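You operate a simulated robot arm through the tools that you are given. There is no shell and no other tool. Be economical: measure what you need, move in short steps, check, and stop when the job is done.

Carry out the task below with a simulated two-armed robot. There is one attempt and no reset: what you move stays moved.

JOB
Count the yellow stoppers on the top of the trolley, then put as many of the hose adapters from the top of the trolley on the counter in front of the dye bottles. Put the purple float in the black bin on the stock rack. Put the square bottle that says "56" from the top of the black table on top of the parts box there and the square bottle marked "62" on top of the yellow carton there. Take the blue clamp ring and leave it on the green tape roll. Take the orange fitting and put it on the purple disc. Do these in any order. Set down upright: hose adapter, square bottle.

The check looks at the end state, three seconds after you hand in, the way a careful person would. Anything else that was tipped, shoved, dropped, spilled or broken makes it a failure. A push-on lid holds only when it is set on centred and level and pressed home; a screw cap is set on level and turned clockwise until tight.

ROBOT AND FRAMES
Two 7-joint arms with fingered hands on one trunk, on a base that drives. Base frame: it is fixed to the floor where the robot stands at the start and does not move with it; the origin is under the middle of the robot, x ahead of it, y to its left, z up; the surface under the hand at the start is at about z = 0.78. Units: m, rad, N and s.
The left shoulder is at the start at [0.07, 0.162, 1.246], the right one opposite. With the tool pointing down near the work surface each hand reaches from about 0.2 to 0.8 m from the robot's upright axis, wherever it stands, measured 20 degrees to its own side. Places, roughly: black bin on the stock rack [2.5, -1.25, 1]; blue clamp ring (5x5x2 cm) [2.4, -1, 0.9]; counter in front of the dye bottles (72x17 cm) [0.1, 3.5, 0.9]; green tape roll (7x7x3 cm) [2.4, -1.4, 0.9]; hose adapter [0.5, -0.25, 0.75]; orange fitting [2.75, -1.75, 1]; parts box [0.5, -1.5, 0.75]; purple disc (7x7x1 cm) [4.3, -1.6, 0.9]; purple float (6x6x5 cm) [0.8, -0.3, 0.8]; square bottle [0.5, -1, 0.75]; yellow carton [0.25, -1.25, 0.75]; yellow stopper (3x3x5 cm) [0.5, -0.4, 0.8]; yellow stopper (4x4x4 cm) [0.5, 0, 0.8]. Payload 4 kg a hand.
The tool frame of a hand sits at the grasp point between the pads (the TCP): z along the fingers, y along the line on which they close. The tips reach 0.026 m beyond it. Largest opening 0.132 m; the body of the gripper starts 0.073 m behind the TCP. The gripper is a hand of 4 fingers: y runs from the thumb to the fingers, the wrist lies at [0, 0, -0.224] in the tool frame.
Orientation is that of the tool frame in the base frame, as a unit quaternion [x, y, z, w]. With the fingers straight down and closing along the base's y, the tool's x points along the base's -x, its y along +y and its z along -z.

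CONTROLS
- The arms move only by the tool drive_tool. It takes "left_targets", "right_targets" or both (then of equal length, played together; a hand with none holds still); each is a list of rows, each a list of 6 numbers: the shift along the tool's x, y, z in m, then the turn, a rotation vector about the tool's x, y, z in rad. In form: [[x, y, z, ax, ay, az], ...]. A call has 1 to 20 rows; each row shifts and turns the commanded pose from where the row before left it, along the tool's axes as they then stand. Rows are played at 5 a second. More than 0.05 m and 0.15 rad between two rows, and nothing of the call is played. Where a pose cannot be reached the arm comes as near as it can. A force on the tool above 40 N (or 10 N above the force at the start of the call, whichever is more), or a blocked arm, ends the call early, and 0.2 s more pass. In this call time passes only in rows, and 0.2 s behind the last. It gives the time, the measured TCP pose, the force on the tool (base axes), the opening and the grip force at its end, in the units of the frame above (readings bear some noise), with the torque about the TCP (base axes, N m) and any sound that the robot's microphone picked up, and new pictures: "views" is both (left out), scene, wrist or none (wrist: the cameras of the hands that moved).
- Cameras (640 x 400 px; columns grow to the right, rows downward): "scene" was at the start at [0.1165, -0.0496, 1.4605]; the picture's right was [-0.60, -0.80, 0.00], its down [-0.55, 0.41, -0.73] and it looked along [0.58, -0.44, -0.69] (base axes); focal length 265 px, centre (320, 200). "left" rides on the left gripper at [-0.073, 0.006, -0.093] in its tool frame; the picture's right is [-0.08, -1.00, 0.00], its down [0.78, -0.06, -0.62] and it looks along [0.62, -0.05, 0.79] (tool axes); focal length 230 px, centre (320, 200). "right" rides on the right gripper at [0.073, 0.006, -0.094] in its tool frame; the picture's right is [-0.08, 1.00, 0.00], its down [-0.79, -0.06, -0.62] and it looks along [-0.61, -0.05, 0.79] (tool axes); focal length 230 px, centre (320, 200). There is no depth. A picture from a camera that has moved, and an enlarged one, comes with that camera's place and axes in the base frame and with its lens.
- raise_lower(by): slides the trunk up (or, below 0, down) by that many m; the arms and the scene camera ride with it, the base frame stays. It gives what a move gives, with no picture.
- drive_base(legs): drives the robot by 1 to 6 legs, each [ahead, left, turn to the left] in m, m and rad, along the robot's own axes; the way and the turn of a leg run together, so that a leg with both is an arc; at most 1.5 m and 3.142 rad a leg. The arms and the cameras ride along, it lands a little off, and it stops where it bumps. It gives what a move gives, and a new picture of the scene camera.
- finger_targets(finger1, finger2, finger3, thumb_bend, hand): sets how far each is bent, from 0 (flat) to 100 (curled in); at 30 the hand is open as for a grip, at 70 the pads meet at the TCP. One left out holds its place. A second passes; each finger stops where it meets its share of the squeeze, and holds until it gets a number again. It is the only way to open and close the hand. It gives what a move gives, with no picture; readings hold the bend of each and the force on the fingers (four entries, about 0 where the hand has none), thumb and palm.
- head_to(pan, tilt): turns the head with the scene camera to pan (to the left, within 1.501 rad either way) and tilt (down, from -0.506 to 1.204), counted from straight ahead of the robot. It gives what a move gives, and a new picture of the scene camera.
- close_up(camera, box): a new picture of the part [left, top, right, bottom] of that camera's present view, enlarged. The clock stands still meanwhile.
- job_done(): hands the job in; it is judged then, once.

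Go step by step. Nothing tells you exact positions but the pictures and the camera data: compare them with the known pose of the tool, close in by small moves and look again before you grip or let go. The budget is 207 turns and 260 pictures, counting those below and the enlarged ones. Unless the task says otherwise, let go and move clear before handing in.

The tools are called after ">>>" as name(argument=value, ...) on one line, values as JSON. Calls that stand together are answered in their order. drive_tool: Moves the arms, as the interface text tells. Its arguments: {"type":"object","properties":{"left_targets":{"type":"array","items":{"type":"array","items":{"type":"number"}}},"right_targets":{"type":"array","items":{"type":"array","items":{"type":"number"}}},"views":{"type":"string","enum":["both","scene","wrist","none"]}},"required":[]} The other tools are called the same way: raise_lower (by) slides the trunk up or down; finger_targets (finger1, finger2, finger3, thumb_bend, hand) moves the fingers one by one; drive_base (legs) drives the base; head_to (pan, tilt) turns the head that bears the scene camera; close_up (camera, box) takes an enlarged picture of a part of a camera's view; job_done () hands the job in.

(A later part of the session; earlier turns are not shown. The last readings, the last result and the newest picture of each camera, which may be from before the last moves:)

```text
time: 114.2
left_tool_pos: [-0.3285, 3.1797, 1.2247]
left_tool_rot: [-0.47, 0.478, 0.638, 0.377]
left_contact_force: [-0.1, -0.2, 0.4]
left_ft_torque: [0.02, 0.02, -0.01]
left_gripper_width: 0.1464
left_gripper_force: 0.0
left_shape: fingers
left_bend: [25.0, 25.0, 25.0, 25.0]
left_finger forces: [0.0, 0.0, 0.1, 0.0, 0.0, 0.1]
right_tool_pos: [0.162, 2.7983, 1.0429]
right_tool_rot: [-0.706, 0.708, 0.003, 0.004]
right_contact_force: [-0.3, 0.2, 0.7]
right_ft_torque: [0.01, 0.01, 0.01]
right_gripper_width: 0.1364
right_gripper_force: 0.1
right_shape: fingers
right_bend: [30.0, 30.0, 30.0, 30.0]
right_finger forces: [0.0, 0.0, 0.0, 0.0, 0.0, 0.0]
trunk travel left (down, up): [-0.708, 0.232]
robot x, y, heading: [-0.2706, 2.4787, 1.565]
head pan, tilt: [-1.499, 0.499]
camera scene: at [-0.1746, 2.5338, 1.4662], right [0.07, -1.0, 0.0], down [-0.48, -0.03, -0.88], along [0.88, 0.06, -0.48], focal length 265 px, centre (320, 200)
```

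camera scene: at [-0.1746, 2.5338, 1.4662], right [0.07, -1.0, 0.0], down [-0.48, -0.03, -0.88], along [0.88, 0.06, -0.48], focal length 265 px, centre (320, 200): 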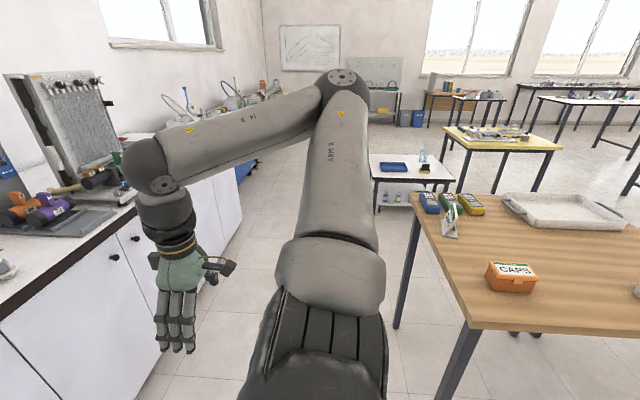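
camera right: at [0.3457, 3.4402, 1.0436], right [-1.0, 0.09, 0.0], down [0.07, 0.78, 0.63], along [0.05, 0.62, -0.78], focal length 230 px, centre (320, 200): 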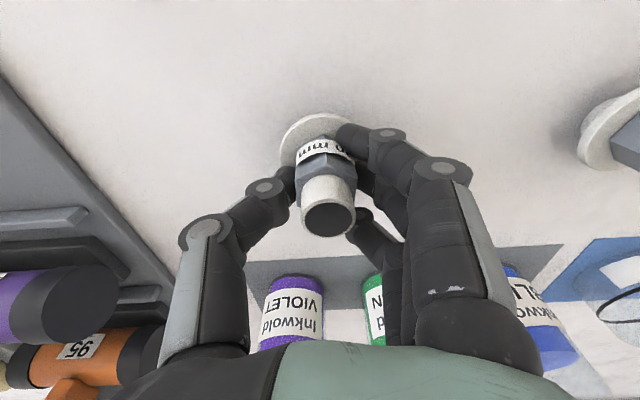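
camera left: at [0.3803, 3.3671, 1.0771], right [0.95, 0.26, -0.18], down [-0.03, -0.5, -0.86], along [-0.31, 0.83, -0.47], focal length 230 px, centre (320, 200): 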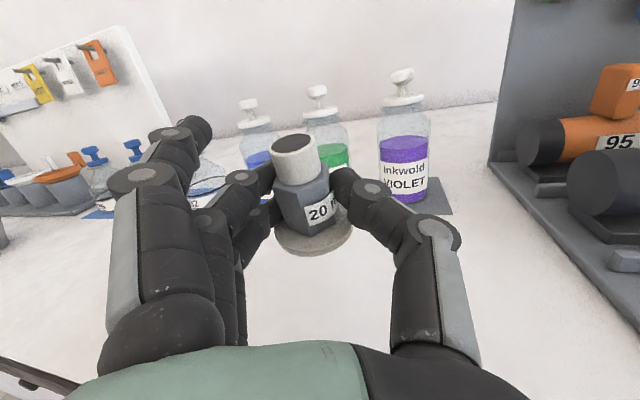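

The table there looks undisturbed. I turn the head back to check the adapters and unwind the left wrist to tool-down.

>>> drive_tool(left_targets=[[0, 0, -0.02, 0, 0.13, -0.03], [0, 0, -0.02, 0, 0.13, -0.03], [0, 0, -0.02, 0, 0.13, -0.03], [0, 0, -0.02, 0, 0.13, -0.03], [0, 0, 0, 0, 0.13, -0.03], [0, 0, 0, 0, 0.13, -0.03], [0, 0, 0, 0, 0.13, -0.03], [0, 0, 0, 0, 0.13, -0.03], [0, 0, 0, 0, 0.13, -0.03], [0, 0, 0, 0, 0.13, -0.03], [0, 0, 0, 0, 0.13, 0], [0, 0, 0, 0, 0.13, 0]], views="none")

>>> head_to(pan=-0.45, tilt=0.45)

>>> close_up(camera="scene", box=[240, 120, 400, 220])

```text
time: 116.8
left_tool_pos: [-0.3041, 3.1061, 1.2326]
left_tool_rot: [0.836, -0.546, -0.056, -0.026]
left_contact_force: [-0.1, -0.2, 0.6]
left_ft_torque: [0.01, 0.04, -0.01]
left_gripper_width: 0.1462
left_gripper_force: 0.1
left_shape: fingers
left_bend: [25.0, 25.0, 25.0, 25.0]
left_finger forces: [0.0, 0.0, 0.0, 0.0, 0.1, 0.0]
right_tool_pos: [0.1626, 2.7974, 1.0425]
right_tool_rot: [-0.706, 0.708, 0.003, 0.003]
right_contact_force: [0.8, -0.2, -0.3]
right_ft_torque: [-0.02, 0.05, -0.02]
right_gripper_width: 0.1363
right_gripper_force: 0.0
right_shape: fingers
right_bend: [30.0, 30.0, 30.0, 30.0]
right_finger forces: [0.1, 0.1, 0.0, 0.1, 0.0, 0.0]
trunk travel left (down, up): [-0.708, 0.232]
robot x, y, heading: [-0.2613, 2.4767, 1.572]
head pan, tilt: [-1.499, 0.499]
```

```text
time: 118.1
left_tool_pos: [-0.3059, 3.1058, 1.2335]
left_tool_rot: [0.836, -0.545, -0.057, -0.026]
left_contact_force: [-0.3, -0.6, 0.1]
left_ft_torque: [-0.01, 0.02, -0.01]
left_gripper_width: 0.1463
left_gripper_force: 0.1
left_shape: fingers
left_bend: [25.0, 25.0, 25.0, 25.0]
left_finger forces: [0.1, 0.0, 0.1, 0.0, 0.0, 0.0]
right_tool_pos: [0.1622, 2.798, 1.0423]
right_tool_rot: [-0.706, 0.708, 0.003, 0.005]
right_contact_force: [-0.1, -0.1, 0.3]
right_ft_torque: [0.0, 0.02, 0.03]
right_gripper_width: 0.1361
right_gripper_force: 0.0
right_shape: fingers
right_bend: [30.0, 30.0, 30.0, 30.0]
right_finger forces: [0.0, 0.0, 0.0, 0.1, 0.1, 0.0]
trunk travel left (down, up): [-0.708, 0.232]
robot x, y, heading: [-0.2674, 2.4804, 1.566]
head pan, tilt: [-0.45, 0.45]
camera scene: at [-0.2251, 2.61, 1.4706], right [0.9, -0.44, 0.0], down [-0.19, -0.39, -0.9], along [0.39, 0.81, -0.44], focal length 265 px, centre (320, 200)
```

scene: 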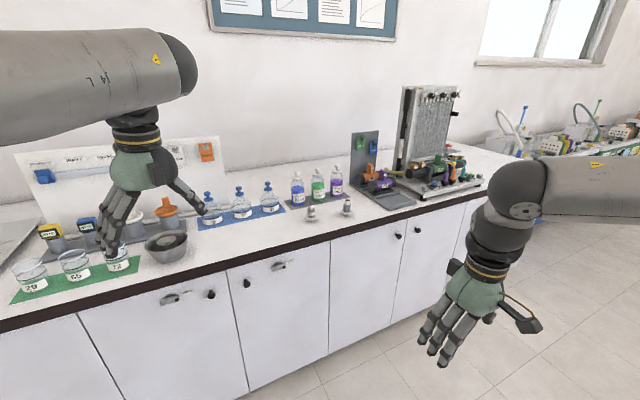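

```text
4.00 times, centred on (320, 170) of scene
camera zoom: at [-0.2251, 2.61, 1.4706], right [0.9, -0.44, 0.0], down [-0.19, -0.39, -0.9], along [0.39, 0.81, -0.44], focal length 1059 px, centre (320, 320)
```

zoom: 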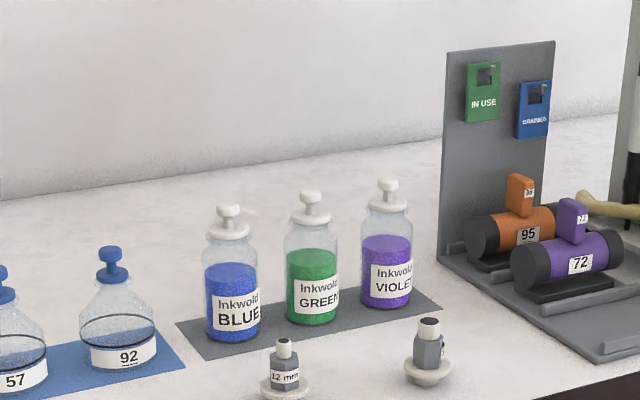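

Both adapters stand upright in front of the dye bottles. Next is the black table: I straighten the left hand, drive back down the corridor and turn to face +x.

>>> drive_tool(left_targets=[[0, 0, 0, 0, 0, 0.14], [0, 0, 0, 0, 0, 0.14], [0, 0, 0, 0, 0, 0.14], [0.03, 0, 0, 0.065, 0.105, 0], [0.04, 0, 0, 0, 0, 0], [0.04, 0, 0, 0, 0, 0]], views="none")

>>> drive_base(legs=[[-1.3, 0, 0], [0, 0, -1.57], [0, -1.2, 0]])

>>> head_to(pan=-1.2, tilt=0.6)

```text
time: 119.5
left_tool_pos: [-0.3092, 2.9919, 1.2317]
left_tool_rot: [-0.705, 0.709, 0.002, 0.001]
left_contact_force: [0.2, 0.6, -0.1]
left_ft_torque: [0.05, -0.01, -0.01]
left_gripper_width: 0.1465
left_gripper_force: 0.1
left_shape: fingers
left_bend: [25.0, 25.0, 25.0, 25.0]
left_finger forces: [0.0, 0.0, 0.0, 0.0, 0.0, 0.0]
right_tool_pos: [0.1612, 2.7965, 1.0429]
right_tool_rot: [-0.706, 0.708, 0.003, 0.005]
right_contact_force: [-0.6, -0.6, 0.5]
right_ft_torque: [0.01, 0.02, 0.04]
right_gripper_width: 0.1363
right_gripper_force: 0.0
right_shape: fingers
right_bend: [30.0, 30.0, 30.0, 30.0]
right_finger forces: [0.0, 0.0, 0.1, 0.0, 0.0, 0.0]
trunk travel left (down, up): [-0.708, 0.232]
robot x, y, heading: [-0.2664, 2.4765, 1.566]
head pan, tilt: [-0.45, 0.45]
```

```text
time: 135.6
left_tool_pos: [0.2371, 0.0014, 1.2303]
left_tool_rot: [-0.009, 1.0, 0.001, 0.002]
left_contact_force: [0.2, 0.1, 0.0]
left_ft_torque: [0.01, 0.01, 0.01]
left_gripper_width: 0.1464
left_gripper_force: 0.0
left_shape: fingers
left_bend: [25.0, 25.0, 25.0, 25.0]
left_finger forces: [0.1, 0.0, 0.1, 0.0, 0.0, 0.0]
right_tool_pos: [0.0529, -0.4745, 1.0429]
right_tool_rot: [-0.011, 1.0, -0.001, 0.006]
right_contact_force: [-0.8, -0.7, 0.2]
right_ft_torque: [0.0, 0.03, 0.01]
right_gripper_width: 0.1364
right_gripper_force: 0.1
right_shape: fingers
right_bend: [30.0, 30.0, 30.0, 30.0]
right_finger forces: [0.0, 0.0, 0.0, 0.0, 0.0, 0.0]
trunk travel left (down, up): [-0.708, 0.232]
robot x, y, heading: [-0.2812, -0.0539, 0.02]
head pan, tilt: [-0.45, 0.45]
camera scene: at [-0.1442, -0.0908, 1.4706], right [-0.42, -0.91, 0.0], down [-0.4, 0.18, -0.9], along [0.82, -0.38, -0.44], focal length 265 px, centre (320, 200)
```

scene: 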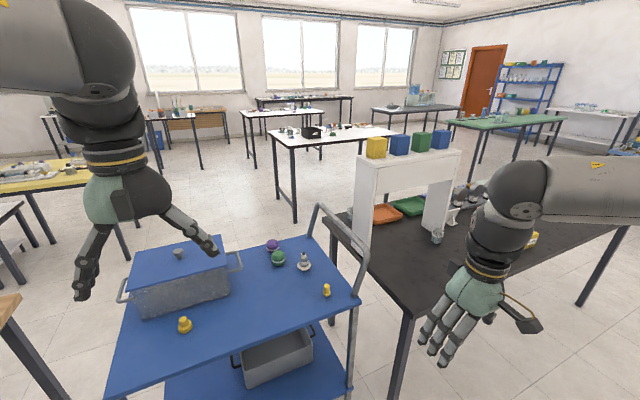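

```text
time: 136.7
left_tool_pos: [0.2364, 0.0006, 1.2291]
left_tool_rot: [-0.008, 1.0, 0.001, 0.001]
left_contact_force: [-0.1, -1.0, 0.4]
left_ft_torque: [-0.01, 0.01, -0.02]
left_gripper_width: 0.1462
left_gripper_force: 0.0
left_shape: fingers
left_bend: [25.0, 25.0, 25.0, 25.0]
left_finger forces: [0.0, 0.1, 0.0, 0.1, 0.0, 0.0]
right_tool_pos: [0.0525, -0.4751, 1.0435]
right_tool_rot: [-0.011, 1.0, -0.001, 0.004]
right_contact_force: [0.2, 0.2, -0.1]
right_ft_torque: [0.02, 0.0, 0.01]
right_gripper_width: 0.136
right_gripper_force: 0.2
right_shape: fingers
right_bend: [30.0, 30.0, 30.0, 30.0]
right_finger forces: [0.1, 0.0, 0.0, 0.0, 0.1, 0.1]
trunk travel left (down, up): [-0.708, 0.232]
robot x, y, heading: [-0.2771, -0.0552, 0.027]
head pan, tilt: [-1.201, 0.6]
camera scene: at [-0.194, -0.1345, 1.4571], right [-0.92, -0.38, 0.0], down [-0.22, 0.52, -0.83], along [0.31, -0.76, -0.56], focal length 265 px, centre (320, 200)
```

scene: 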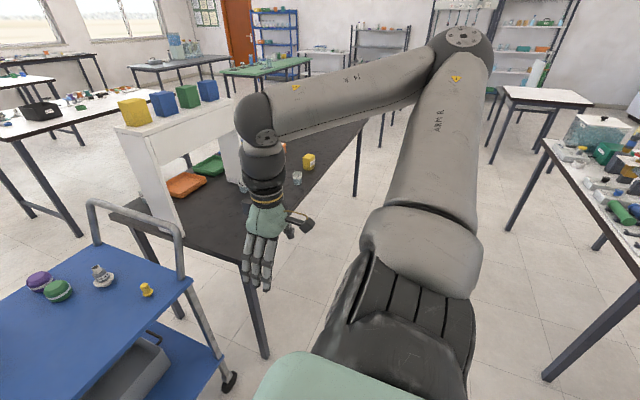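

The floor to the right is clear. I strafe to face the two bottles on the black table.

>>> drive_base(legs=[[0, -1.15, -0.025], [0.2, 0, 0]])

>>> head_to(pan=-0.1, tilt=0.7)

```text
time: 143.7
left_tool_pos: [0.4399, -1.1569, 1.2305]
left_tool_rot: [0.003, 1.0, 0.001, 0.002]
left_contact_force: [0.1, 0.7, -0.2]
left_ft_torque: [0.0, -0.02, 0.02]
left_gripper_width: 0.1465
left_gripper_force: 0.0
left_shape: fingers
left_bend: [25.0, 25.0, 25.0, 25.0]
left_finger forces: [0.0, 0.0, 0.0, 0.0, 0.0, 0.1]
right_tool_pos: [0.2457, -1.627, 1.0442]
right_tool_rot: [0.002, 1.0, -0.001, 0.006]
right_contact_force: [0.0, 0.3, -0.7]
right_ft_torque: [-0.02, 0.0, 0.02]
right_gripper_width: 0.1365
right_gripper_force: 0.0
right_shape: fingers
right_bend: [30.0, 30.0, 30.0, 30.0]
right_finger forces: [0.1, 0.0, 0.0, 0.0, 0.0, 0.0]
trunk travel left (down, up): [-0.708, 0.232]
robot x, y, heading: [-0.0732, -1.195, -0.001]
head pan, tilt: [-1.201, 0.6]
camera scene: at [0.0059, -1.2822, 1.4572], right [-0.93, -0.36, 0.0], down [-0.2, 0.53, -0.83], along [0.3, -0.77, -0.56], focal length 265 px, centre (320, 200)
```

scene: 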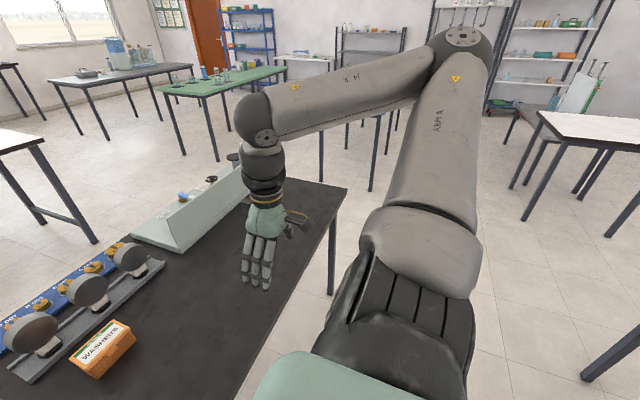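

```text
time: 145.0
left_tool_pos: [0.4426, -1.1561, 1.2286]
left_tool_rot: [0.004, 1.0, 0.001, 0.0]
left_contact_force: [0.0, 1.4, 0.6]
left_ft_torque: [0.0, -0.02, 0.0]
left_gripper_width: 0.1464
left_gripper_force: 0.1
left_shape: fingers
left_bend: [25.0, 25.0, 25.0, 25.0]
left_finger forces: [0.0, 0.0, 0.1, 0.0, 0.0, 0.0]
right_tool_pos: [0.2467, -1.6266, 1.0437]
right_tool_rot: [0.002, 1.0, -0.001, 0.005]
right_contact_force: [-0.1, 0.5, -0.1]
right_ft_torque: [-0.01, 0.04, -0.02]
right_gripper_width: 0.1365
right_gripper_force: 0.1
right_shape: fingers
right_bend: [30.0, 30.0, 30.0, 30.0]
right_finger forces: [0.0, 0.0, 0.0, 0.0, 0.0, 0.0]
trunk travel left (down, up): [-0.708, 0.232]
robot x, y, heading: [-0.0745, -1.2014, -0.003]
head pan, tilt: [-0.099, 0.7]
camera scene: at [0.0612, -1.2086, 1.4484], right [-0.1, -0.99, 0.0], down [-0.64, 0.07, -0.76], along [0.76, -0.08, -0.64], focal length 265 px, centre (320, 200)
```

scene: 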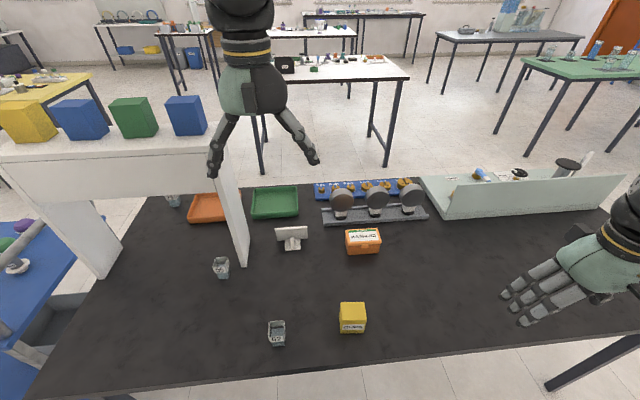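

>>> close_up(camera="scene", box=[190, 210, 430, 360])

```text
2.67 times, centred on (310, 285) of scene
camera zoom: at [0.0612, -1.2086, 1.4484], right [-0.1, -0.99, 0.0], down [-0.64, 0.07, -0.76], along [0.76, -0.08, -0.64], focal length 706 px, centre (347, -27)
```

zoom: 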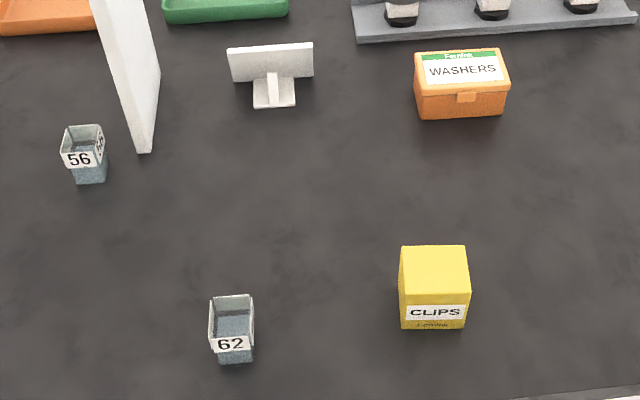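

The bottles "56" and "62" are open glass cubes; the yellow carton is "CLIPS" and the parts box "WASHERS". I start with "62": left hand above it for a precise look.

>>> drive_tool(left_targets=[[0.02, 0.006, 0.04, 0, 0, 0], [0.02, 0.006, 0.04, 0, 0, 0], [0.02, 0.006, 0.04, 0, 0, 0], [0.02, 0.006, 0.04, 0, 0, 0], [0.01, 0.003, 0.02, 0, 0, 0]], views="wrist")

```text
time: 146.2
left_tool_pos: [0.3527, -1.1296, 1.0486]
left_tool_rot: [0.003, 1.0, 0.0, 0.001]
left_contact_force: [0.1, 0.5, 0.1]
left_ft_torque: [0.02, -0.02, -0.05]
left_gripper_width: 0.1465
left_gripper_force: 0.3
left_shape: fingers
left_bend: [25.0, 25.0, 25.0, 25.0]
left_finger forces: [0.1, 0.0, 0.0, 0.0, 0.0, 0.0]
right_tool_pos: [0.247, -1.629, 1.044]
right_tool_rot: [0.001, 1.0, -0.001, 0.006]
right_contact_force: [-0.3, -0.7, -0.2]
right_ft_torque: [0.01, 0.0, 0.0]
right_gripper_width: 0.1364
right_gripper_force: 0.0
right_shape: fingers
right_bend: [30.0, 30.0, 30.0, 30.0]
right_finger forces: [0.0, 0.0, 0.1, 0.0, 0.1, 0.1]
trunk travel left (down, up): [-0.708, 0.232]
robot x, y, heading: [-0.0759, -1.2007, -0.004]
head pan, tilt: [-0.099, 0.7]
camera left: at [0.4256, -1.1256, 1.1426], right [0.07, -1.0, 0.0], down [-0.79, -0.06, 0.61], along [-0.61, -0.04, -0.79], focal length 230 px, centre (320, 200)
```

left: 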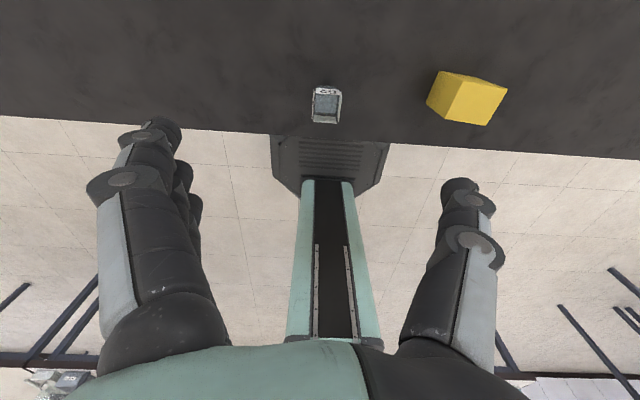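

Triangulated: table z≈0.77, bottle "62" at (0.339, -1.14), about 4 cm wide and 7 cm high. I lower over it and check before gripping.

>>> drive_tool(left_targets=[[0.013, -0.011, 0.03, 0, 0, 0], [0, 0, 0.045, 0, 0, 0], [0, 0, 0.045, 0, 0, 0], [0, 0, 0.045, 0, 0, 0]], views="wrist")

```text
time: 147.2
left_tool_pos: [0.3404, -1.1388, 0.8834]
left_tool_rot: [0.004, 1.0, 0.001, 0.001]
left_contact_force: [0.3, -0.1, 0.7]
left_ft_torque: [0.0, -0.01, -0.02]
left_gripper_width: 0.1464
left_gripper_force: 0.0
left_shape: fingers
left_bend: [25.0, 25.0, 25.0, 25.0]
left_finger forces: [0.0, 0.1, 0.1, 0.0, 0.1, 0.0]
right_tool_pos: [0.2477, -1.6271, 1.0426]
right_tool_rot: [0.002, 1.0, -0.001, 0.005]
right_contact_force: [0.7, -1.0, 0.2]
right_ft_torque: [0.0, 0.01, 0.01]
right_gripper_width: 0.1363
right_gripper_force: 0.1
right_shape: fingers
right_bend: [30.0, 30.0, 30.0, 30.0]
right_finger forces: [0.0, 0.0, 0.0, 0.0, 0.0, 0.1]
trunk travel left (down, up): [-0.708, 0.232]
robot x, y, heading: [-0.0729, -1.1992, -0.003]
head pan, tilt: [-0.099, 0.7]
camera left: at [0.4126, -1.1343, 0.9778], right [0.07, -1.0, 0.0], down [-0.79, -0.06, 0.62], along [-0.61, -0.04, -0.79], focal length 230 px, centre (320, 200)
```

left: 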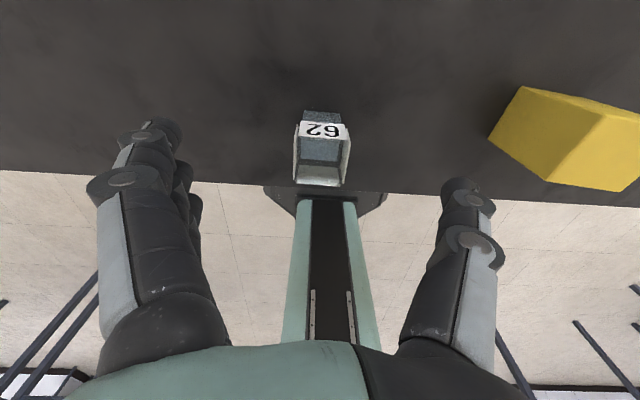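

Centred. I lower to grip height and close the fingers.

>>> drive_tool(left_targets=[[-0.002, -0.001, 0.04, 0, 0, 0], [0, 0, 0.031, 0, 0, 0]], views="none")

>>> finger_targets(hand="left", finger1=80, finger2=80, finger3=80, thumb_bend=80)

>>> close_up(camera="left", box=[160, 100, 480, 300])

```text
time: 147.8
left_tool_pos: [0.3416, -1.1377, 0.8131]
left_tool_rot: [0.003, 1.0, 0.001, 0.0]
left_contact_force: [-0.6, -0.9, -0.4]
left_ft_torque: [-0.03, 0.02, -0.03]
left_gripper_width: 0.1464
left_gripper_force: 0.0
left_shape: fingers
left_bend: [25.0, 25.0, 25.0, 25.0]
left_finger forces: [0.0, 0.0, 0.1, 0.0, 0.0, 0.0]
right_tool_pos: [0.2465, -1.6277, 1.0421]
right_tool_rot: [0.0, 1.0, -0.001, 0.005]
right_contact_force: [0.5, -1.6, -0.2]
right_ft_torque: [0.0, 0.0, 0.0]
right_gripper_width: 0.1363
right_gripper_force: 0.0
right_shape: fingers
right_bend: [30.0, 30.0, 30.0, 30.0]
right_finger forces: [0.0, 0.0, 0.1, 0.0, 0.0, 0.0]
trunk travel left (down, up): [-0.708, 0.232]
robot x, y, heading: [-0.0734, -1.1994, -0.005]
head pan, tilt: [-0.099, 0.7]
```

```text
time: 148.8
left_tool_pos: [0.3413, -1.1394, 0.813]
left_tool_rot: [0.003, 1.0, 0.002, 0.001]
left_contact_force: [-0.2, -0.5, 0.0]
left_ft_torque: [0.0, 0.02, 0.0]
left_gripper_width: 0.0116
left_gripper_force: 18.0
left_shape: fingers
left_bend: [80.0, 58.0, 61.0, 71.0]
left_finger forces: [0.8, 9.4, 9.3, 0.1, 17.5, 0.0]
right_tool_pos: [0.2466, -1.6269, 1.0428]
right_tool_rot: [0.002, 1.0, 0.0, 0.006]
right_contact_force: [-0.1, -0.2, 0.0]
right_ft_torque: [0.0, -0.02, -0.01]
right_gripper_width: 0.1364
right_gripper_force: 0.1
right_shape: fingers
right_bend: [30.0, 30.0, 30.0, 30.0]
right_finger forces: [0.0, 0.1, 0.1, 0.1, 0.0, 0.1]
trunk travel left (down, up): [-0.708, 0.232]
robot x, y, heading: [-0.0748, -1.2, -0.003]
head pan, tilt: [-0.099, 0.7]
```

```text
2.00 times, centred on (320, 200) of left
camera zoom: at [0.4143, -1.1353, 0.9075], right [0.07, -1.0, 0.0], down [-0.79, -0.06, 0.62], along [-0.61, -0.04, -0.79], focal length 460 px, centre (320, 200)
```

zoom: 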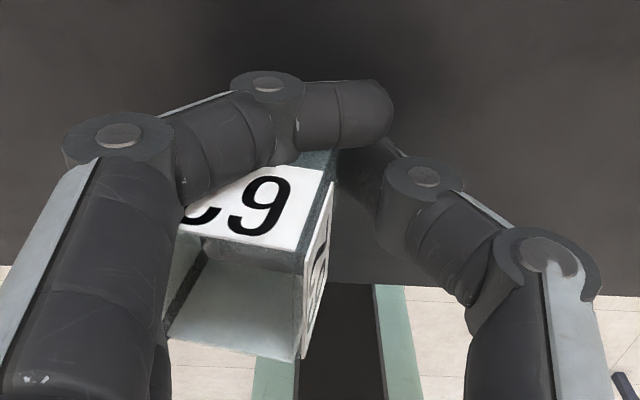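

Fingers 2 and 3 with the thumb hold it; finger 1 passed beside it, so I open that one and lift gently.

>>> finger_targets(hand="left", finger1=40)

>>> drive_tool(left_targets=[[0, 0, -0.02, 0, 0, 0], [0, 0, -0.03, 0, 0, 0], [0, 0, -0.04, 0, 0, 0], [0, 0, -0.04, 0, 0, 0]], views="both")

```text
time: 149.8
left_tool_pos: [0.3423, -1.1397, 0.8131]
left_tool_rot: [0.003, 1.0, 0.002, 0.001]
left_contact_force: [-0.1, -0.1, 0.8]
left_ft_torque: [0.03, -0.02, 0.01]
left_gripper_width: 0.0599
left_gripper_force: 18.2
left_shape: fingers
left_bend: [40.0, 58.0, 61.0, 71.0]
left_finger forces: [0.1, 9.5, 9.4, 0.0, 17.3, 0.0]
right_tool_pos: [0.246, -1.6277, 1.0427]
right_tool_rot: [0.001, 1.0, -0.002, 0.006]
right_contact_force: [-0.8, -0.2, 0.6]
right_ft_torque: [-0.01, 0.01, 0.03]
right_gripper_width: 0.1363
right_gripper_force: 0.0
right_shape: fingers
right_bend: [30.0, 30.0, 30.0, 30.0]
right_finger forces: [0.0, 0.0, 0.1, 0.0, 0.0, 0.1]
trunk travel left (down, up): [-0.708, 0.232]
robot x, y, heading: [-0.07, -1.2005, -0.005]
head pan, tilt: [-0.099, 0.7]
```

```text
time: 150.8
left_tool_pos: [0.3412, -1.1402, 0.944]
left_tool_rot: [0.004, 1.0, 0.002, 0.001]
left_contact_force: [-0.4, 0.0, -0.7]
left_ft_torque: [0.0, 0.01, -0.04]
left_gripper_width: 0.0598
left_gripper_force: 18.5
left_shape: fingers
left_bend: [40.0, 57.0, 61.0, 71.0]
left_finger forces: [0.0, 9.5, 9.7, 0.0, 17.0, 0.0]
right_tool_pos: [0.2461, -1.6266, 1.0435]
right_tool_rot: [0.002, 1.0, -0.001, 0.005]
right_contact_force: [0.3, -0.5, -0.1]
right_ft_torque: [0.0, -0.02, -0.01]
right_gripper_width: 0.1364
right_gripper_force: 0.0
right_shape: fingers
right_bend: [30.0, 30.0, 30.0, 30.0]
right_finger forces: [0.0, 0.0, 0.1, 0.0, 0.0, 0.0]
trunk travel left (down, up): [-0.708, 0.232]
robot x, y, heading: [-0.0732, -1.2, -0.005]
head pan, tilt: [-0.099, 0.7]
camera scene: at [0.0596, -1.2089, 1.4485], right [-0.1, -0.99, 0.0], down [-0.64, 0.07, -0.77], along [0.76, -0.08, -0.64], focal length 265 px, centre (320, 200)
camera left: at [0.4133, -1.1366, 1.0383], right [0.07, -1.0, 0.0], down [-0.79, -0.06, 0.61], along [-0.61, -0.04, -0.79], focal length 230 px, centre (320, 200)
```

scene: 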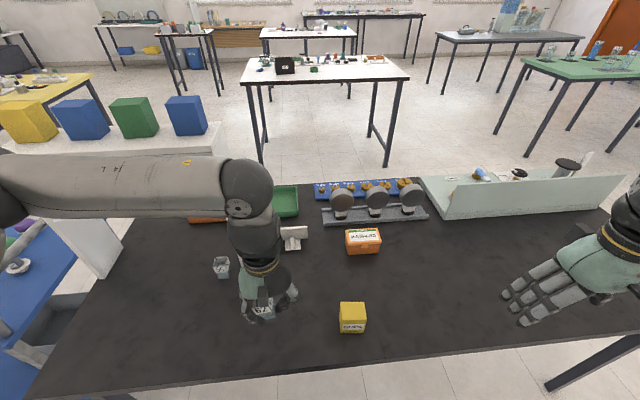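
left: 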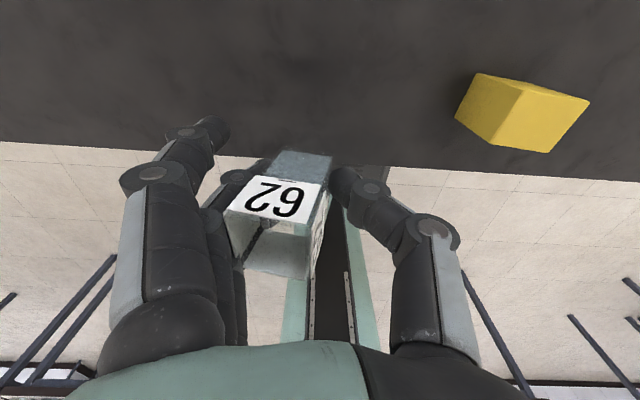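

It is held but leans about 10° to the finger side; I roll the hand to level it and move over the carton top at about (0.36, -1.316, 0.852).

>>> drive_tool(left_targets=[[0, 0, -0.02, -0.085, 0, 0], [0, 0, 0, -0.085, 0, 0], [-0.005, -0.043, 0, 0, 0, 0], [-0.005, -0.043, 0, 0, 0, 0], [-0.005, -0.043, 0, 0, 0, 0], [-0.004, -0.043, 0, 0, 0, 0]], views="both")

```text
time: 152.2
left_tool_pos: [0.3576, -1.3102, 0.9336]
left_tool_rot: [0.004, 0.996, 0.087, 0.0]
left_contact_force: [-0.4, 0.5, -0.2]
left_ft_torque: [0.0, -0.03, 0.0]
left_gripper_width: 0.0599
left_gripper_force: 18.6
left_shape: fingers
left_bend: [40.0, 57.0, 61.0, 71.0]
left_finger forces: [0.0, 9.6, 9.7, 0.1, 17.1, 0.0]
right_tool_pos: [0.2461, -1.6287, 1.0414]
right_tool_rot: [0.001, 1.0, 0.001, 0.005]
right_contact_force: [0.3, -1.0, -0.7]
right_ft_torque: [0.03, -0.01, 0.0]
right_gripper_width: 0.136
right_gripper_force: 0.1
right_shape: fingers
right_bend: [30.0, 30.0, 30.0, 30.0]
right_finger forces: [0.0, 0.0, 0.0, 0.0, 0.0, 0.0]
trunk travel left (down, up): [-0.708, 0.232]
robot x, y, heading: [-0.0716, -1.1983, -0.003]
head pan, tilt: [-0.099, 0.7]
camera scene: at [0.0607, -1.2112, 1.4484], right [-0.1, -0.99, 0.0], down [-0.64, 0.07, -0.76], along [0.76, -0.08, -0.64], focal length 265 px, centre (320, 200)
camera left: at [0.4299, -1.3226, 1.0278], right [0.07, -0.98, -0.17], down [-0.79, -0.16, 0.6], along [-0.61, 0.09, -0.78], focal length 230 px, centre (320, 200)
```

scene: 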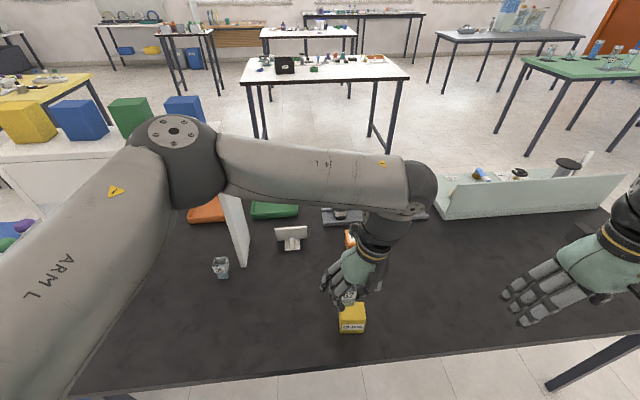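
left: 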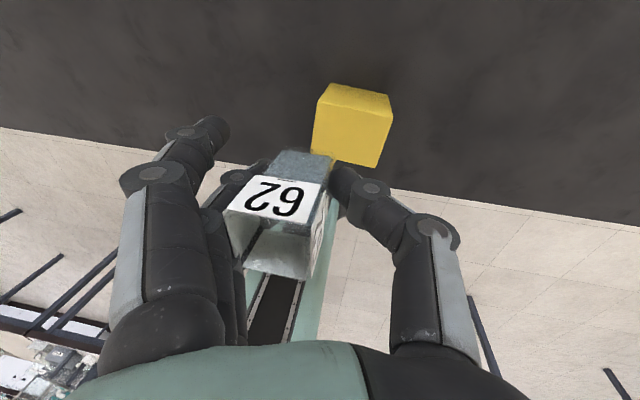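

The bottle base is at about (0.34, -1.29) while the carton's top centre is (0.362, -1.319); I shift and look again.

>>> drive_tool(left_targets=[[-0.011, -0.014, -0.002, 0, 0, 0], [-0.011, -0.014, -0.002, 0, 0, 0]], views="wrist")

>>> close_up(camera="scene", box=[280, 240, 440, 340])

```text
time: 152.8
left_tool_pos: [0.3822, -1.3379, 0.9327]
left_tool_rot: [0.004, 0.996, 0.086, 0.001]
left_contact_force: [0.6, 0.0, -1.1]
left_ft_torque: [0.0, 0.07, 0.02]
left_gripper_width: 0.0597
left_gripper_force: 18.4
left_shape: fingers
left_bend: [40.0, 57.0, 61.0, 71.0]
left_finger forces: [0.0, 9.6, 9.8, 0.1, 17.2, 0.1]
right_tool_pos: [0.2467, -1.6284, 1.0424]
right_tool_rot: [0.002, 1.0, 0.001, 0.005]
right_contact_force: [-0.4, -0.1, 0.1]
right_ft_torque: [0.02, 0.01, -0.01]
right_gripper_width: 0.1361
right_gripper_force: 0.1
right_shape: fingers
right_bend: [30.0, 30.0, 30.0, 30.0]
right_finger forces: [0.0, 0.0, 0.1, 0.0, 0.0, 0.1]
trunk travel left (down, up): [-0.708, 0.232]
robot x, y, heading: [-0.0765, -1.2014, -0.006]
head pan, tilt: [-0.099, 0.7]
camera left: at [0.4537, -1.3508, 1.0271], right [0.07, -0.98, -0.17], down [-0.79, -0.16, 0.6], along [-0.61, 0.09, -0.78], focal length 230 px, centre (320, 200)
```

left: 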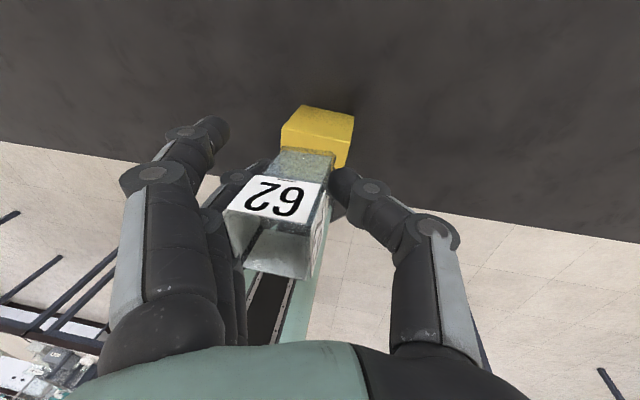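

```text
4.00 times, centred on (360, 290) of scene
camera zoom: at [0.0607, -1.2102, 1.4484], right [-0.1, -0.99, 0.0], down [-0.64, 0.07, -0.76], along [0.76, -0.08, -0.64], focal length 1059 px, centre (160, -160)
```

zoom: 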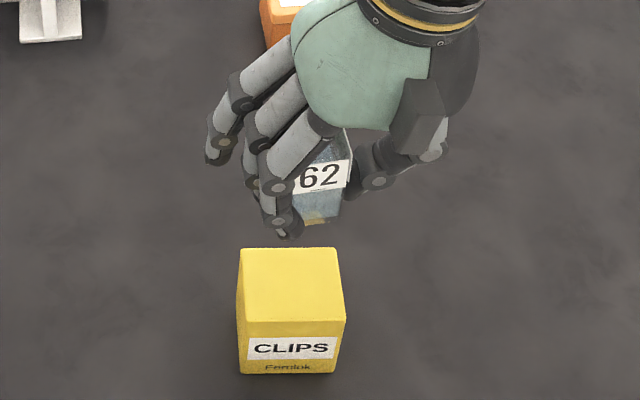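

Combining both views, the bottle base is now at about (0.38, -1.328), z≈0.90. I shift back by about 2 cm in x and 1 cm in y, lower part way, and look.

>>> drive_tool(left_targets=[[0.017, 0.009, 0.015, 0, 0, 0], [0, 0.002, 0.015, 0, 0, 0]], views="wrist")

>>> close_up(camera="scene", box=[280, 240, 440, 340])

```text
time: 153.4
left_tool_pos: [0.3637, -1.323, 0.9062]
left_tool_rot: [0.004, 0.996, 0.087, 0.0]
left_contact_force: [0.6, -1.2, -0.5]
left_ft_torque: [-0.03, 0.01, -0.01]
left_gripper_width: 0.0599
left_gripper_force: 18.5
left_shape: fingers
left_bend: [40.0, 57.0, 61.0, 71.0]
left_finger forces: [0.1, 9.6, 9.8, 0.1, 17.1, 0.0]
right_tool_pos: [0.2466, -1.6275, 1.0424]
right_tool_rot: [0.002, 1.0, -0.001, 0.005]
right_contact_force: [0.1, 0.0, -0.9]
right_ft_torque: [0.01, 0.05, -0.01]
right_gripper_width: 0.1364
right_gripper_force: 0.2
right_shape: fingers
right_bend: [30.0, 30.0, 30.0, 30.0]
right_finger forces: [0.1, 0.0, 0.0, 0.1, 0.1, 0.0]
trunk travel left (down, up): [-0.708, 0.232]
robot x, y, heading: [-0.073, -1.1952, -0.003]
head pan, tilt: [-0.099, 0.7]
camera left: at [0.4367, -1.3341, 0.9997], right [0.07, -0.98, -0.17], down [-0.79, -0.16, 0.6], along [-0.61, 0.09, -0.78], focal length 230 px, centre (320, 200)
```

left: 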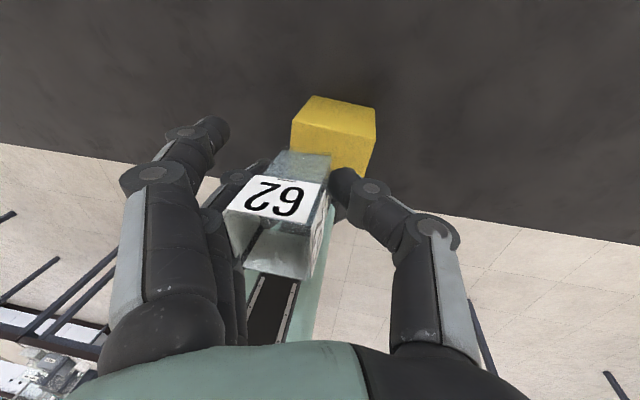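

```text
4.00 times, centred on (360, 290) of scene
camera zoom: at [0.0612, -1.2089, 1.4484], right [-0.1, -0.99, 0.0], down [-0.64, 0.07, -0.76], along [0.76, -0.08, -0.64], focal length 1059 px, centre (160, -160)
```

zoom: 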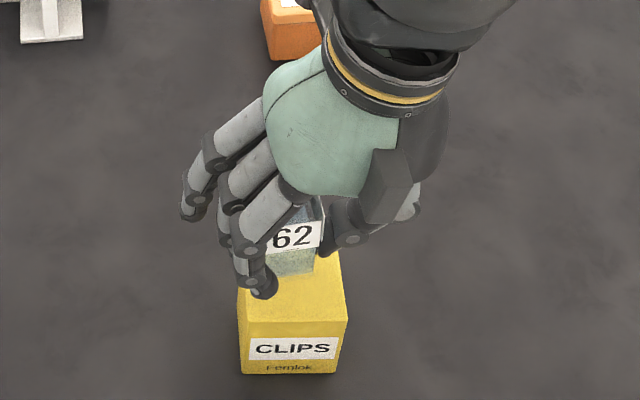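

The bottle is over the carton's middle. I lower slowly until contact.

>>> drive_tool(left_targets=[[0, -0.006, 0.008, 0, 0, 0], [0, 0, 0.006, 0, 0, 0]], views="none")

>>> drive_tool(left_targets=[[0, 0, 0.004, 0, 0, 0], [0, 0, 0.004, 0, 0, 0]], views="wrist")

>>> close_up(camera="scene", box=[280, 240, 440, 340])

```text
time: 154.0
left_tool_pos: [0.3654, -1.3254, 0.8915]
left_tool_rot: [0.004, 0.996, 0.086, 0.001]
left_contact_force: [-0.6, 0.6, -0.4]
left_ft_torque: [-0.02, 0.0, -0.01]
left_gripper_width: 0.0598
left_gripper_force: 18.4
left_shape: fingers
left_bend: [40.0, 57.0, 61.0, 71.0]
left_finger forces: [0.0, 9.7, 9.9, 0.0, 17.2, 0.0]
right_tool_pos: [0.2461, -1.6273, 1.0426]
right_tool_rot: [0.002, 1.0, -0.001, 0.005]
right_contact_force: [-0.7, -0.3, -0.7]
right_ft_torque: [0.01, 0.01, -0.02]
right_gripper_width: 0.1362
right_gripper_force: 0.0
right_shape: fingers
right_bend: [30.0, 30.0, 30.0, 30.0]
right_finger forces: [0.1, 0.0, 0.1, 0.0, 0.0, 0.0]
trunk travel left (down, up): [-0.708, 0.232]
robot x, y, heading: [-0.076, -1.1996, -0.007]
head pan, tilt: [-0.099, 0.7]
```

```text
time: 154.6
left_tool_pos: [0.3641, -1.3233, 0.8815]
left_tool_rot: [0.003, 0.996, 0.086, 0.001]
left_contact_force: [-0.1, 0.4, -1.0]
left_ft_torque: [0.0, 0.01, 0.0]
left_gripper_width: 0.0598
left_gripper_force: 18.4
left_shape: fingers
left_bend: [40.0, 57.0, 61.0, 71.0]
left_finger forces: [0.1, 9.7, 9.9, 0.0, 17.2, 0.0]
right_tool_pos: [0.2463, -1.6273, 1.043]
right_tool_rot: [0.001, 1.0, -0.001, 0.005]
right_contact_force: [0.0, -0.5, 0.1]
right_ft_torque: [0.01, 0.01, -0.02]
right_gripper_width: 0.1363
right_gripper_force: 0.1
right_shape: fingers
right_bend: [30.0, 30.0, 30.0, 30.0]
right_finger forces: [0.0, 0.1, 0.1, 0.1, 0.0, 0.0]
trunk travel left (down, up): [-0.708, 0.232]
robot x, y, heading: [-0.0723, -1.2013, -0.004]
head pan, tilt: [-0.099, 0.7]
camera left: at [0.4363, -1.3365, 0.9762], right [0.07, -0.98, -0.17], down [-0.79, -0.16, 0.6], along [-0.61, 0.09, -0.78], focal length 230 px, centre (320, 200)
```

left: 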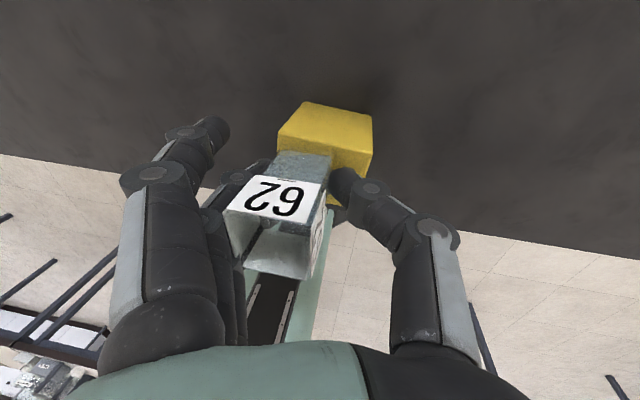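

```text
4.00 times, centred on (360, 290) of scene
camera zoom: at [0.0609, -1.2083, 1.4484], right [-0.1, -0.99, 0.0], down [-0.64, 0.07, -0.76], along [0.76, -0.08, -0.64], focal length 1059 px, centre (160, -160)
```

zoom: 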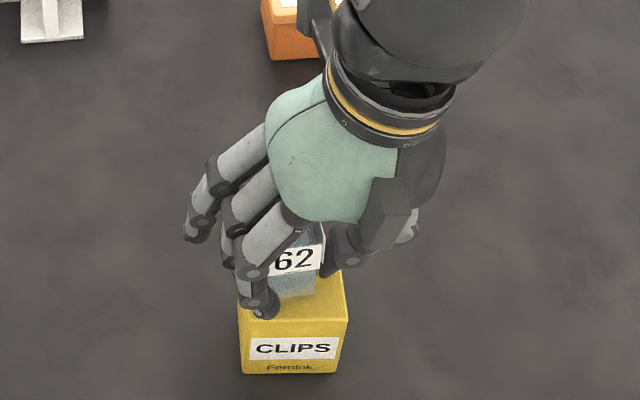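

No contact yet and well placed; I continue down.

>>> drive_tool(left_targets=[[0, 0, 0.004, 0, 0, 0], [0, 0, 0.003, 0, 0, 0]], views="none")

>>> drive_tool(left_targets=[[0, 0, 0.003, 0, 0, 0]], views="none")

>>> drive_tool(left_targets=[[0, 0, 0.003, 0, 0, 0]], views="wrist")

>>> close_up(camera="scene", box=[280, 240, 440, 340])

```text
time: 155.2
left_tool_pos: [0.3638, -1.3262, 0.8775]
left_tool_rot: [0.003, 0.996, 0.085, 0.002]
left_contact_force: [2.8, -5.3, 22.8]
left_ft_torque: [-0.3, -0.03, 0.04]
left_gripper_width: 0.0585
left_gripper_force: 31.1
left_shape: fingers
left_bend: [40.0, 57.0, 61.0, 74.0]
left_finger forces: [0.0, 10.9, 11.0, 0.0, 39.5, 0.0]
right_tool_pos: [0.2452, -1.6283, 1.0449]
right_tool_rot: [0.002, 1.0, 0.0, 0.006]
right_contact_force: [-0.5, 0.3, -0.4]
right_ft_torque: [0.01, 0.02, 0.0]
right_gripper_width: 0.1362
right_gripper_force: 0.2
right_shape: fingers
right_bend: [30.0, 30.0, 30.0, 30.0]
right_finger forces: [0.0, 0.0, 0.1, 0.0, 0.0, 0.0]
trunk travel left (down, up): [-0.708, 0.232]
robot x, y, heading: [-0.072, -1.1984, -0.004]
head pan, tilt: [-0.099, 0.7]
```

```text
time: 155.7
left_tool_pos: [0.3636, -1.3257, 0.877]
left_tool_rot: [0.004, 0.997, 0.082, 0.003]
left_contact_force: [-3.8, -1.6, 20.8]
left_ft_torque: [-0.02, 0.17, -0.02]
left_gripper_width: 0.0576
left_gripper_force: 30.9
left_shape: fingers
left_bend: [40.0, 58.0, 61.0, 74.0]
left_finger forces: [0.0, 13.0, 12.8, 0.1, 37.4, 0.1]
right_tool_pos: [0.2454, -1.6266, 1.0444]
right_tool_rot: [0.002, 1.0, -0.001, 0.005]
right_contact_force: [-0.1, 0.7, 0.2]
right_ft_torque: [-0.01, -0.02, -0.01]
right_gripper_width: 0.1365
right_gripper_force: 0.1
right_shape: fingers
right_bend: [30.0, 30.0, 30.0, 30.0]
right_finger forces: [0.1, 0.0, 0.0, 0.0, 0.0, 0.1]
trunk travel left (down, up): [-0.708, 0.232]
robot x, y, heading: [-0.073, -1.1982, -0.007]
head pan, tilt: [-0.099, 0.7]
stopped in row 1 (left hand): the force on the tool passed its limit at 42 N (the readings are from after the stop); the commanded pose is now the measured one
```

```text
time: 156.1
left_tool_pos: [0.3646, -1.3259, 0.8763]
left_tool_rot: [0.003, 0.997, 0.081, 0.004]
left_contact_force: [-7.7, -0.5, 25.6]
left_ft_torque: [0.23, 0.39, 0.01]
left_gripper_width: 0.0571
left_gripper_force: 32.7
left_shape: fingers
left_bend: [40.0, 58.0, 61.0, 75.0]
left_finger forces: [0.1, 13.9, 17.0, 0.0, 35.6, 0.0]
right_tool_pos: [0.245, -1.6264, 1.0443]
right_tool_rot: [0.003, 1.0, -0.001, 0.007]
right_contact_force: [-0.2, -0.6, -0.3]
right_ft_torque: [0.0, 0.01, 0.0]
right_gripper_width: 0.1364
right_gripper_force: 0.1
right_shape: fingers
right_bend: [30.0, 30.0, 30.0, 30.0]
right_finger forces: [0.1, 0.0, 0.0, 0.0, 0.0, 0.1]
trunk travel left (down, up): [-0.708, 0.232]
robot x, y, heading: [-0.0728, -1.2014, -0.007]
head pan, tilt: [-0.099, 0.7]
stopped in row 1 (left hand): the force on the tool passed its limit at 41 N (the readings are from after the stop); the commanded pose is now the measured one
camera left: at [0.4358, -1.3375, 0.9713], right [0.07, -0.98, -0.16], down [-0.79, -0.15, 0.59], along [-0.61, 0.08, -0.79], focal length 230 px, centre (320, 200)
```

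left: 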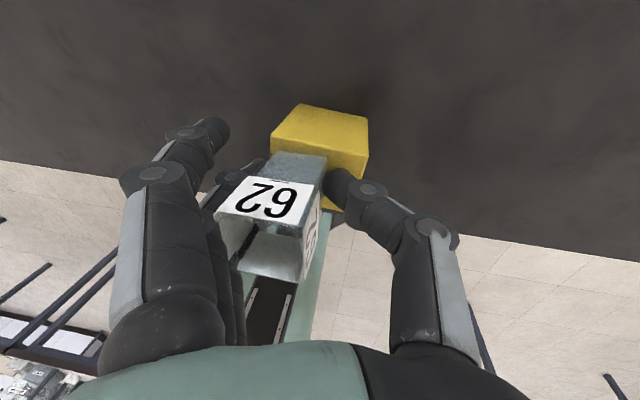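

```text
4.00 times, centred on (360, 290) of scene
camera zoom: at [0.0586, -1.2079, 1.4486], right [-0.1, -0.99, 0.0], down [-0.64, 0.07, -0.77], along [0.76, -0.08, -0.64], focal length 1059 px, centre (160, -160)
```

zoom: 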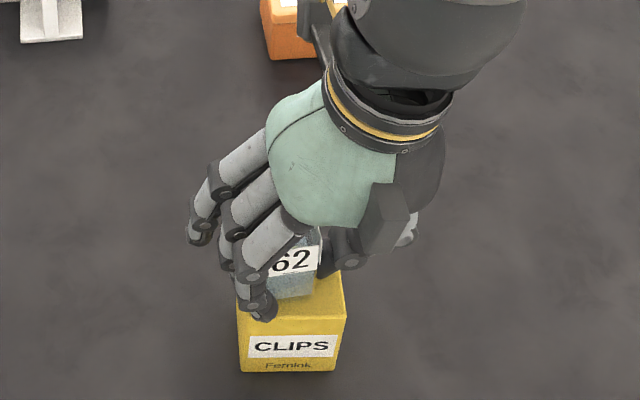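

Contact made. I relieve a little pressure and open slightly, to let the bottle settle.

>>> drive_tool(left_targets=[[0, 0, -0.002, 0, 0, 0]], views="none")

>>> finger_targets(hand="left", finger1=40, finger2=54, finger3=57, thumb_bend=67)

>>> close_up(camera="left", box=[160, 100, 480, 300])

>>> close_up(camera="scene", box=[280, 240, 440, 340])

```text
time: 156.5
left_tool_pos: [0.3653, -1.3261, 0.877]
left_tool_rot: [0.002, 0.997, 0.082, 0.005]
left_contact_force: [-5.3, 0.0, 14.1]
left_ft_torque: [-0.01, 0.19, -0.02]
left_gripper_width: 0.057
left_gripper_force: 28.8
left_shape: fingers
left_bend: [40.0, 58.0, 61.0, 74.0]
left_finger forces: [0.1, 13.0, 12.5, 0.0, 32.4, 0.1]
right_tool_pos: [0.2459, -1.6277, 1.0436]
right_tool_rot: [0.001, 1.0, -0.001, 0.007]
right_contact_force: [0.5, 0.3, -0.6]
right_ft_torque: [0.03, 0.0, -0.02]
right_gripper_width: 0.136
right_gripper_force: 0.1
right_shape: fingers
right_bend: [30.0, 30.0, 30.0, 30.0]
right_finger forces: [0.0, 0.0, 0.1, 0.0, 0.1, 0.0]
trunk travel left (down, up): [-0.708, 0.232]
robot x, y, heading: [-0.0738, -1.1987, -0.008]
head pan, tilt: [-0.099, 0.7]
```

```text
time: 157.5
left_tool_pos: [0.3648, -1.3259, 0.8789]
left_tool_rot: [0.004, 0.997, 0.081, 0.005]
left_contact_force: [-3.0, -4.0, 21.4]
left_ft_torque: [-0.28, 0.19, 0.02]
left_gripper_width: 0.0564
left_gripper_force: 14.2
left_shape: fingers
left_bend: [40.0, 52.0, 57.0, 71.0]
left_finger forces: [0.0, 2.9, 1.9, 0.1, 23.1, 0.0]
right_tool_pos: [0.2439, -1.6274, 1.0442]
right_tool_rot: [0.002, 1.0, -0.001, 0.005]
right_contact_force: [-0.8, 0.6, -1.2]
right_ft_torque: [0.0, 0.01, -0.01]
right_gripper_width: 0.1362
right_gripper_force: 0.0
right_shape: fingers
right_bend: [30.0, 30.0, 30.0, 30.0]
right_finger forces: [0.0, 0.1, 0.0, 0.0, 0.0, 0.0]
trunk travel left (down, up): [-0.708, 0.232]
robot x, y, heading: [-0.0751, -1.2002, -0.004]
head pan, tilt: [-0.099, 0.7]
```

```text
2.00 times, centred on (320, 200) of left
camera zoom: at [0.436, -1.3379, 0.9727], right [0.07, -0.98, -0.16], down [-0.79, -0.15, 0.59], along [-0.61, 0.08, -0.79], focal length 460 px, centre (320, 200)
```

zoom: 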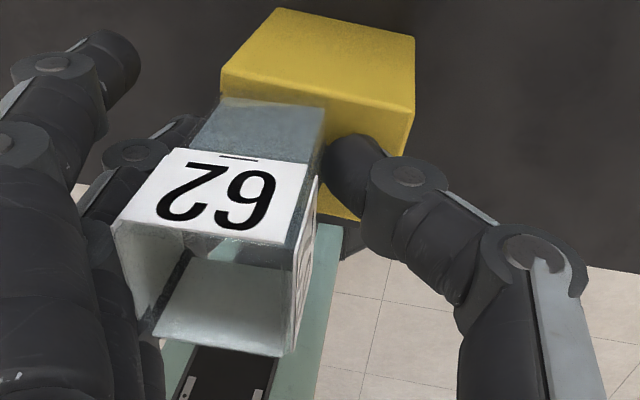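

```text
4.00 times, centred on (360, 290) of scene
camera zoom: at [0.0582, -1.209, 1.4488], right [-0.1, -0.99, 0.0], down [-0.64, 0.07, -0.77], along [0.76, -0.08, -0.64], focal length 1059 px, centre (160, -160)
```

zoom: 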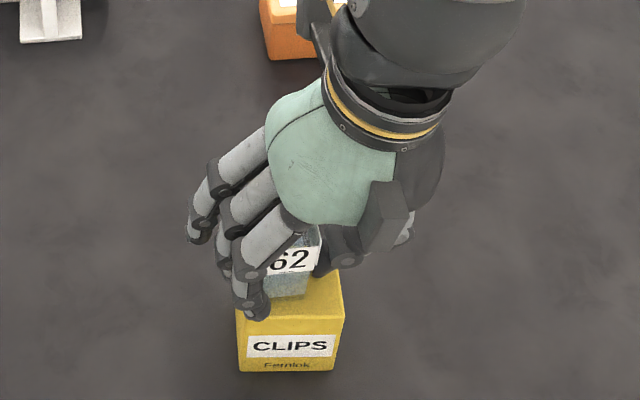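

The bottle stands a bit toward the carton's left edge. I open the thumb first, then I will nudge it to centre with the fingers.

>>> finger_targets(hand="left", thumb_bend=50)

>>> close_up(camera="left", box=[160, 100, 480, 300])

```text
time: 158.5
left_tool_pos: [0.3651, -1.3244, 0.8789]
left_tool_rot: [0.002, 0.997, 0.082, 0.005]
left_contact_force: [-2.8, 3.6, 26.2]
left_ft_torque: [-0.09, 0.15, -0.08]
left_gripper_width: 0.0596
left_gripper_force: 14.7
left_shape: fingers
left_bend: [40.0, 53.0, 56.0, 67.0]
left_finger forces: [0.1, 1.3, 0.4, 0.0, 27.2, 0.1]
right_tool_pos: [0.2444, -1.6262, 1.0433]
right_tool_rot: [0.002, 1.0, -0.001, 0.007]
right_contact_force: [0.6, 0.1, -0.7]
right_ft_torque: [-0.01, 0.0, 0.01]
right_gripper_width: 0.1362
right_gripper_force: 0.2
right_shape: fingers
right_bend: [30.0, 30.0, 30.0, 30.0]
right_finger forces: [0.0, 0.1, 0.0, 0.0, 0.1, 0.0]
trunk travel left (down, up): [-0.708, 0.232]
robot x, y, heading: [-0.0748, -1.2003, 0.002]
head pan, tilt: [-0.099, 0.7]
```

```text
2.00 times, centred on (320, 200) of left
camera zoom: at [0.436, -1.336, 0.9728], right [0.07, -0.98, -0.16], down [-0.79, -0.16, 0.59], along [-0.61, 0.08, -0.79], focal length 460 px, centre (320, 200)
```

zoom: 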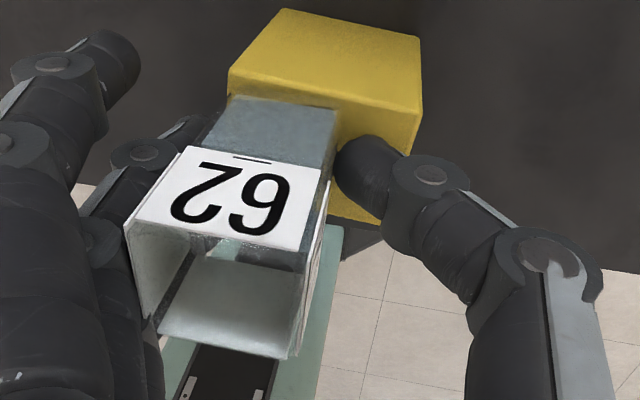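

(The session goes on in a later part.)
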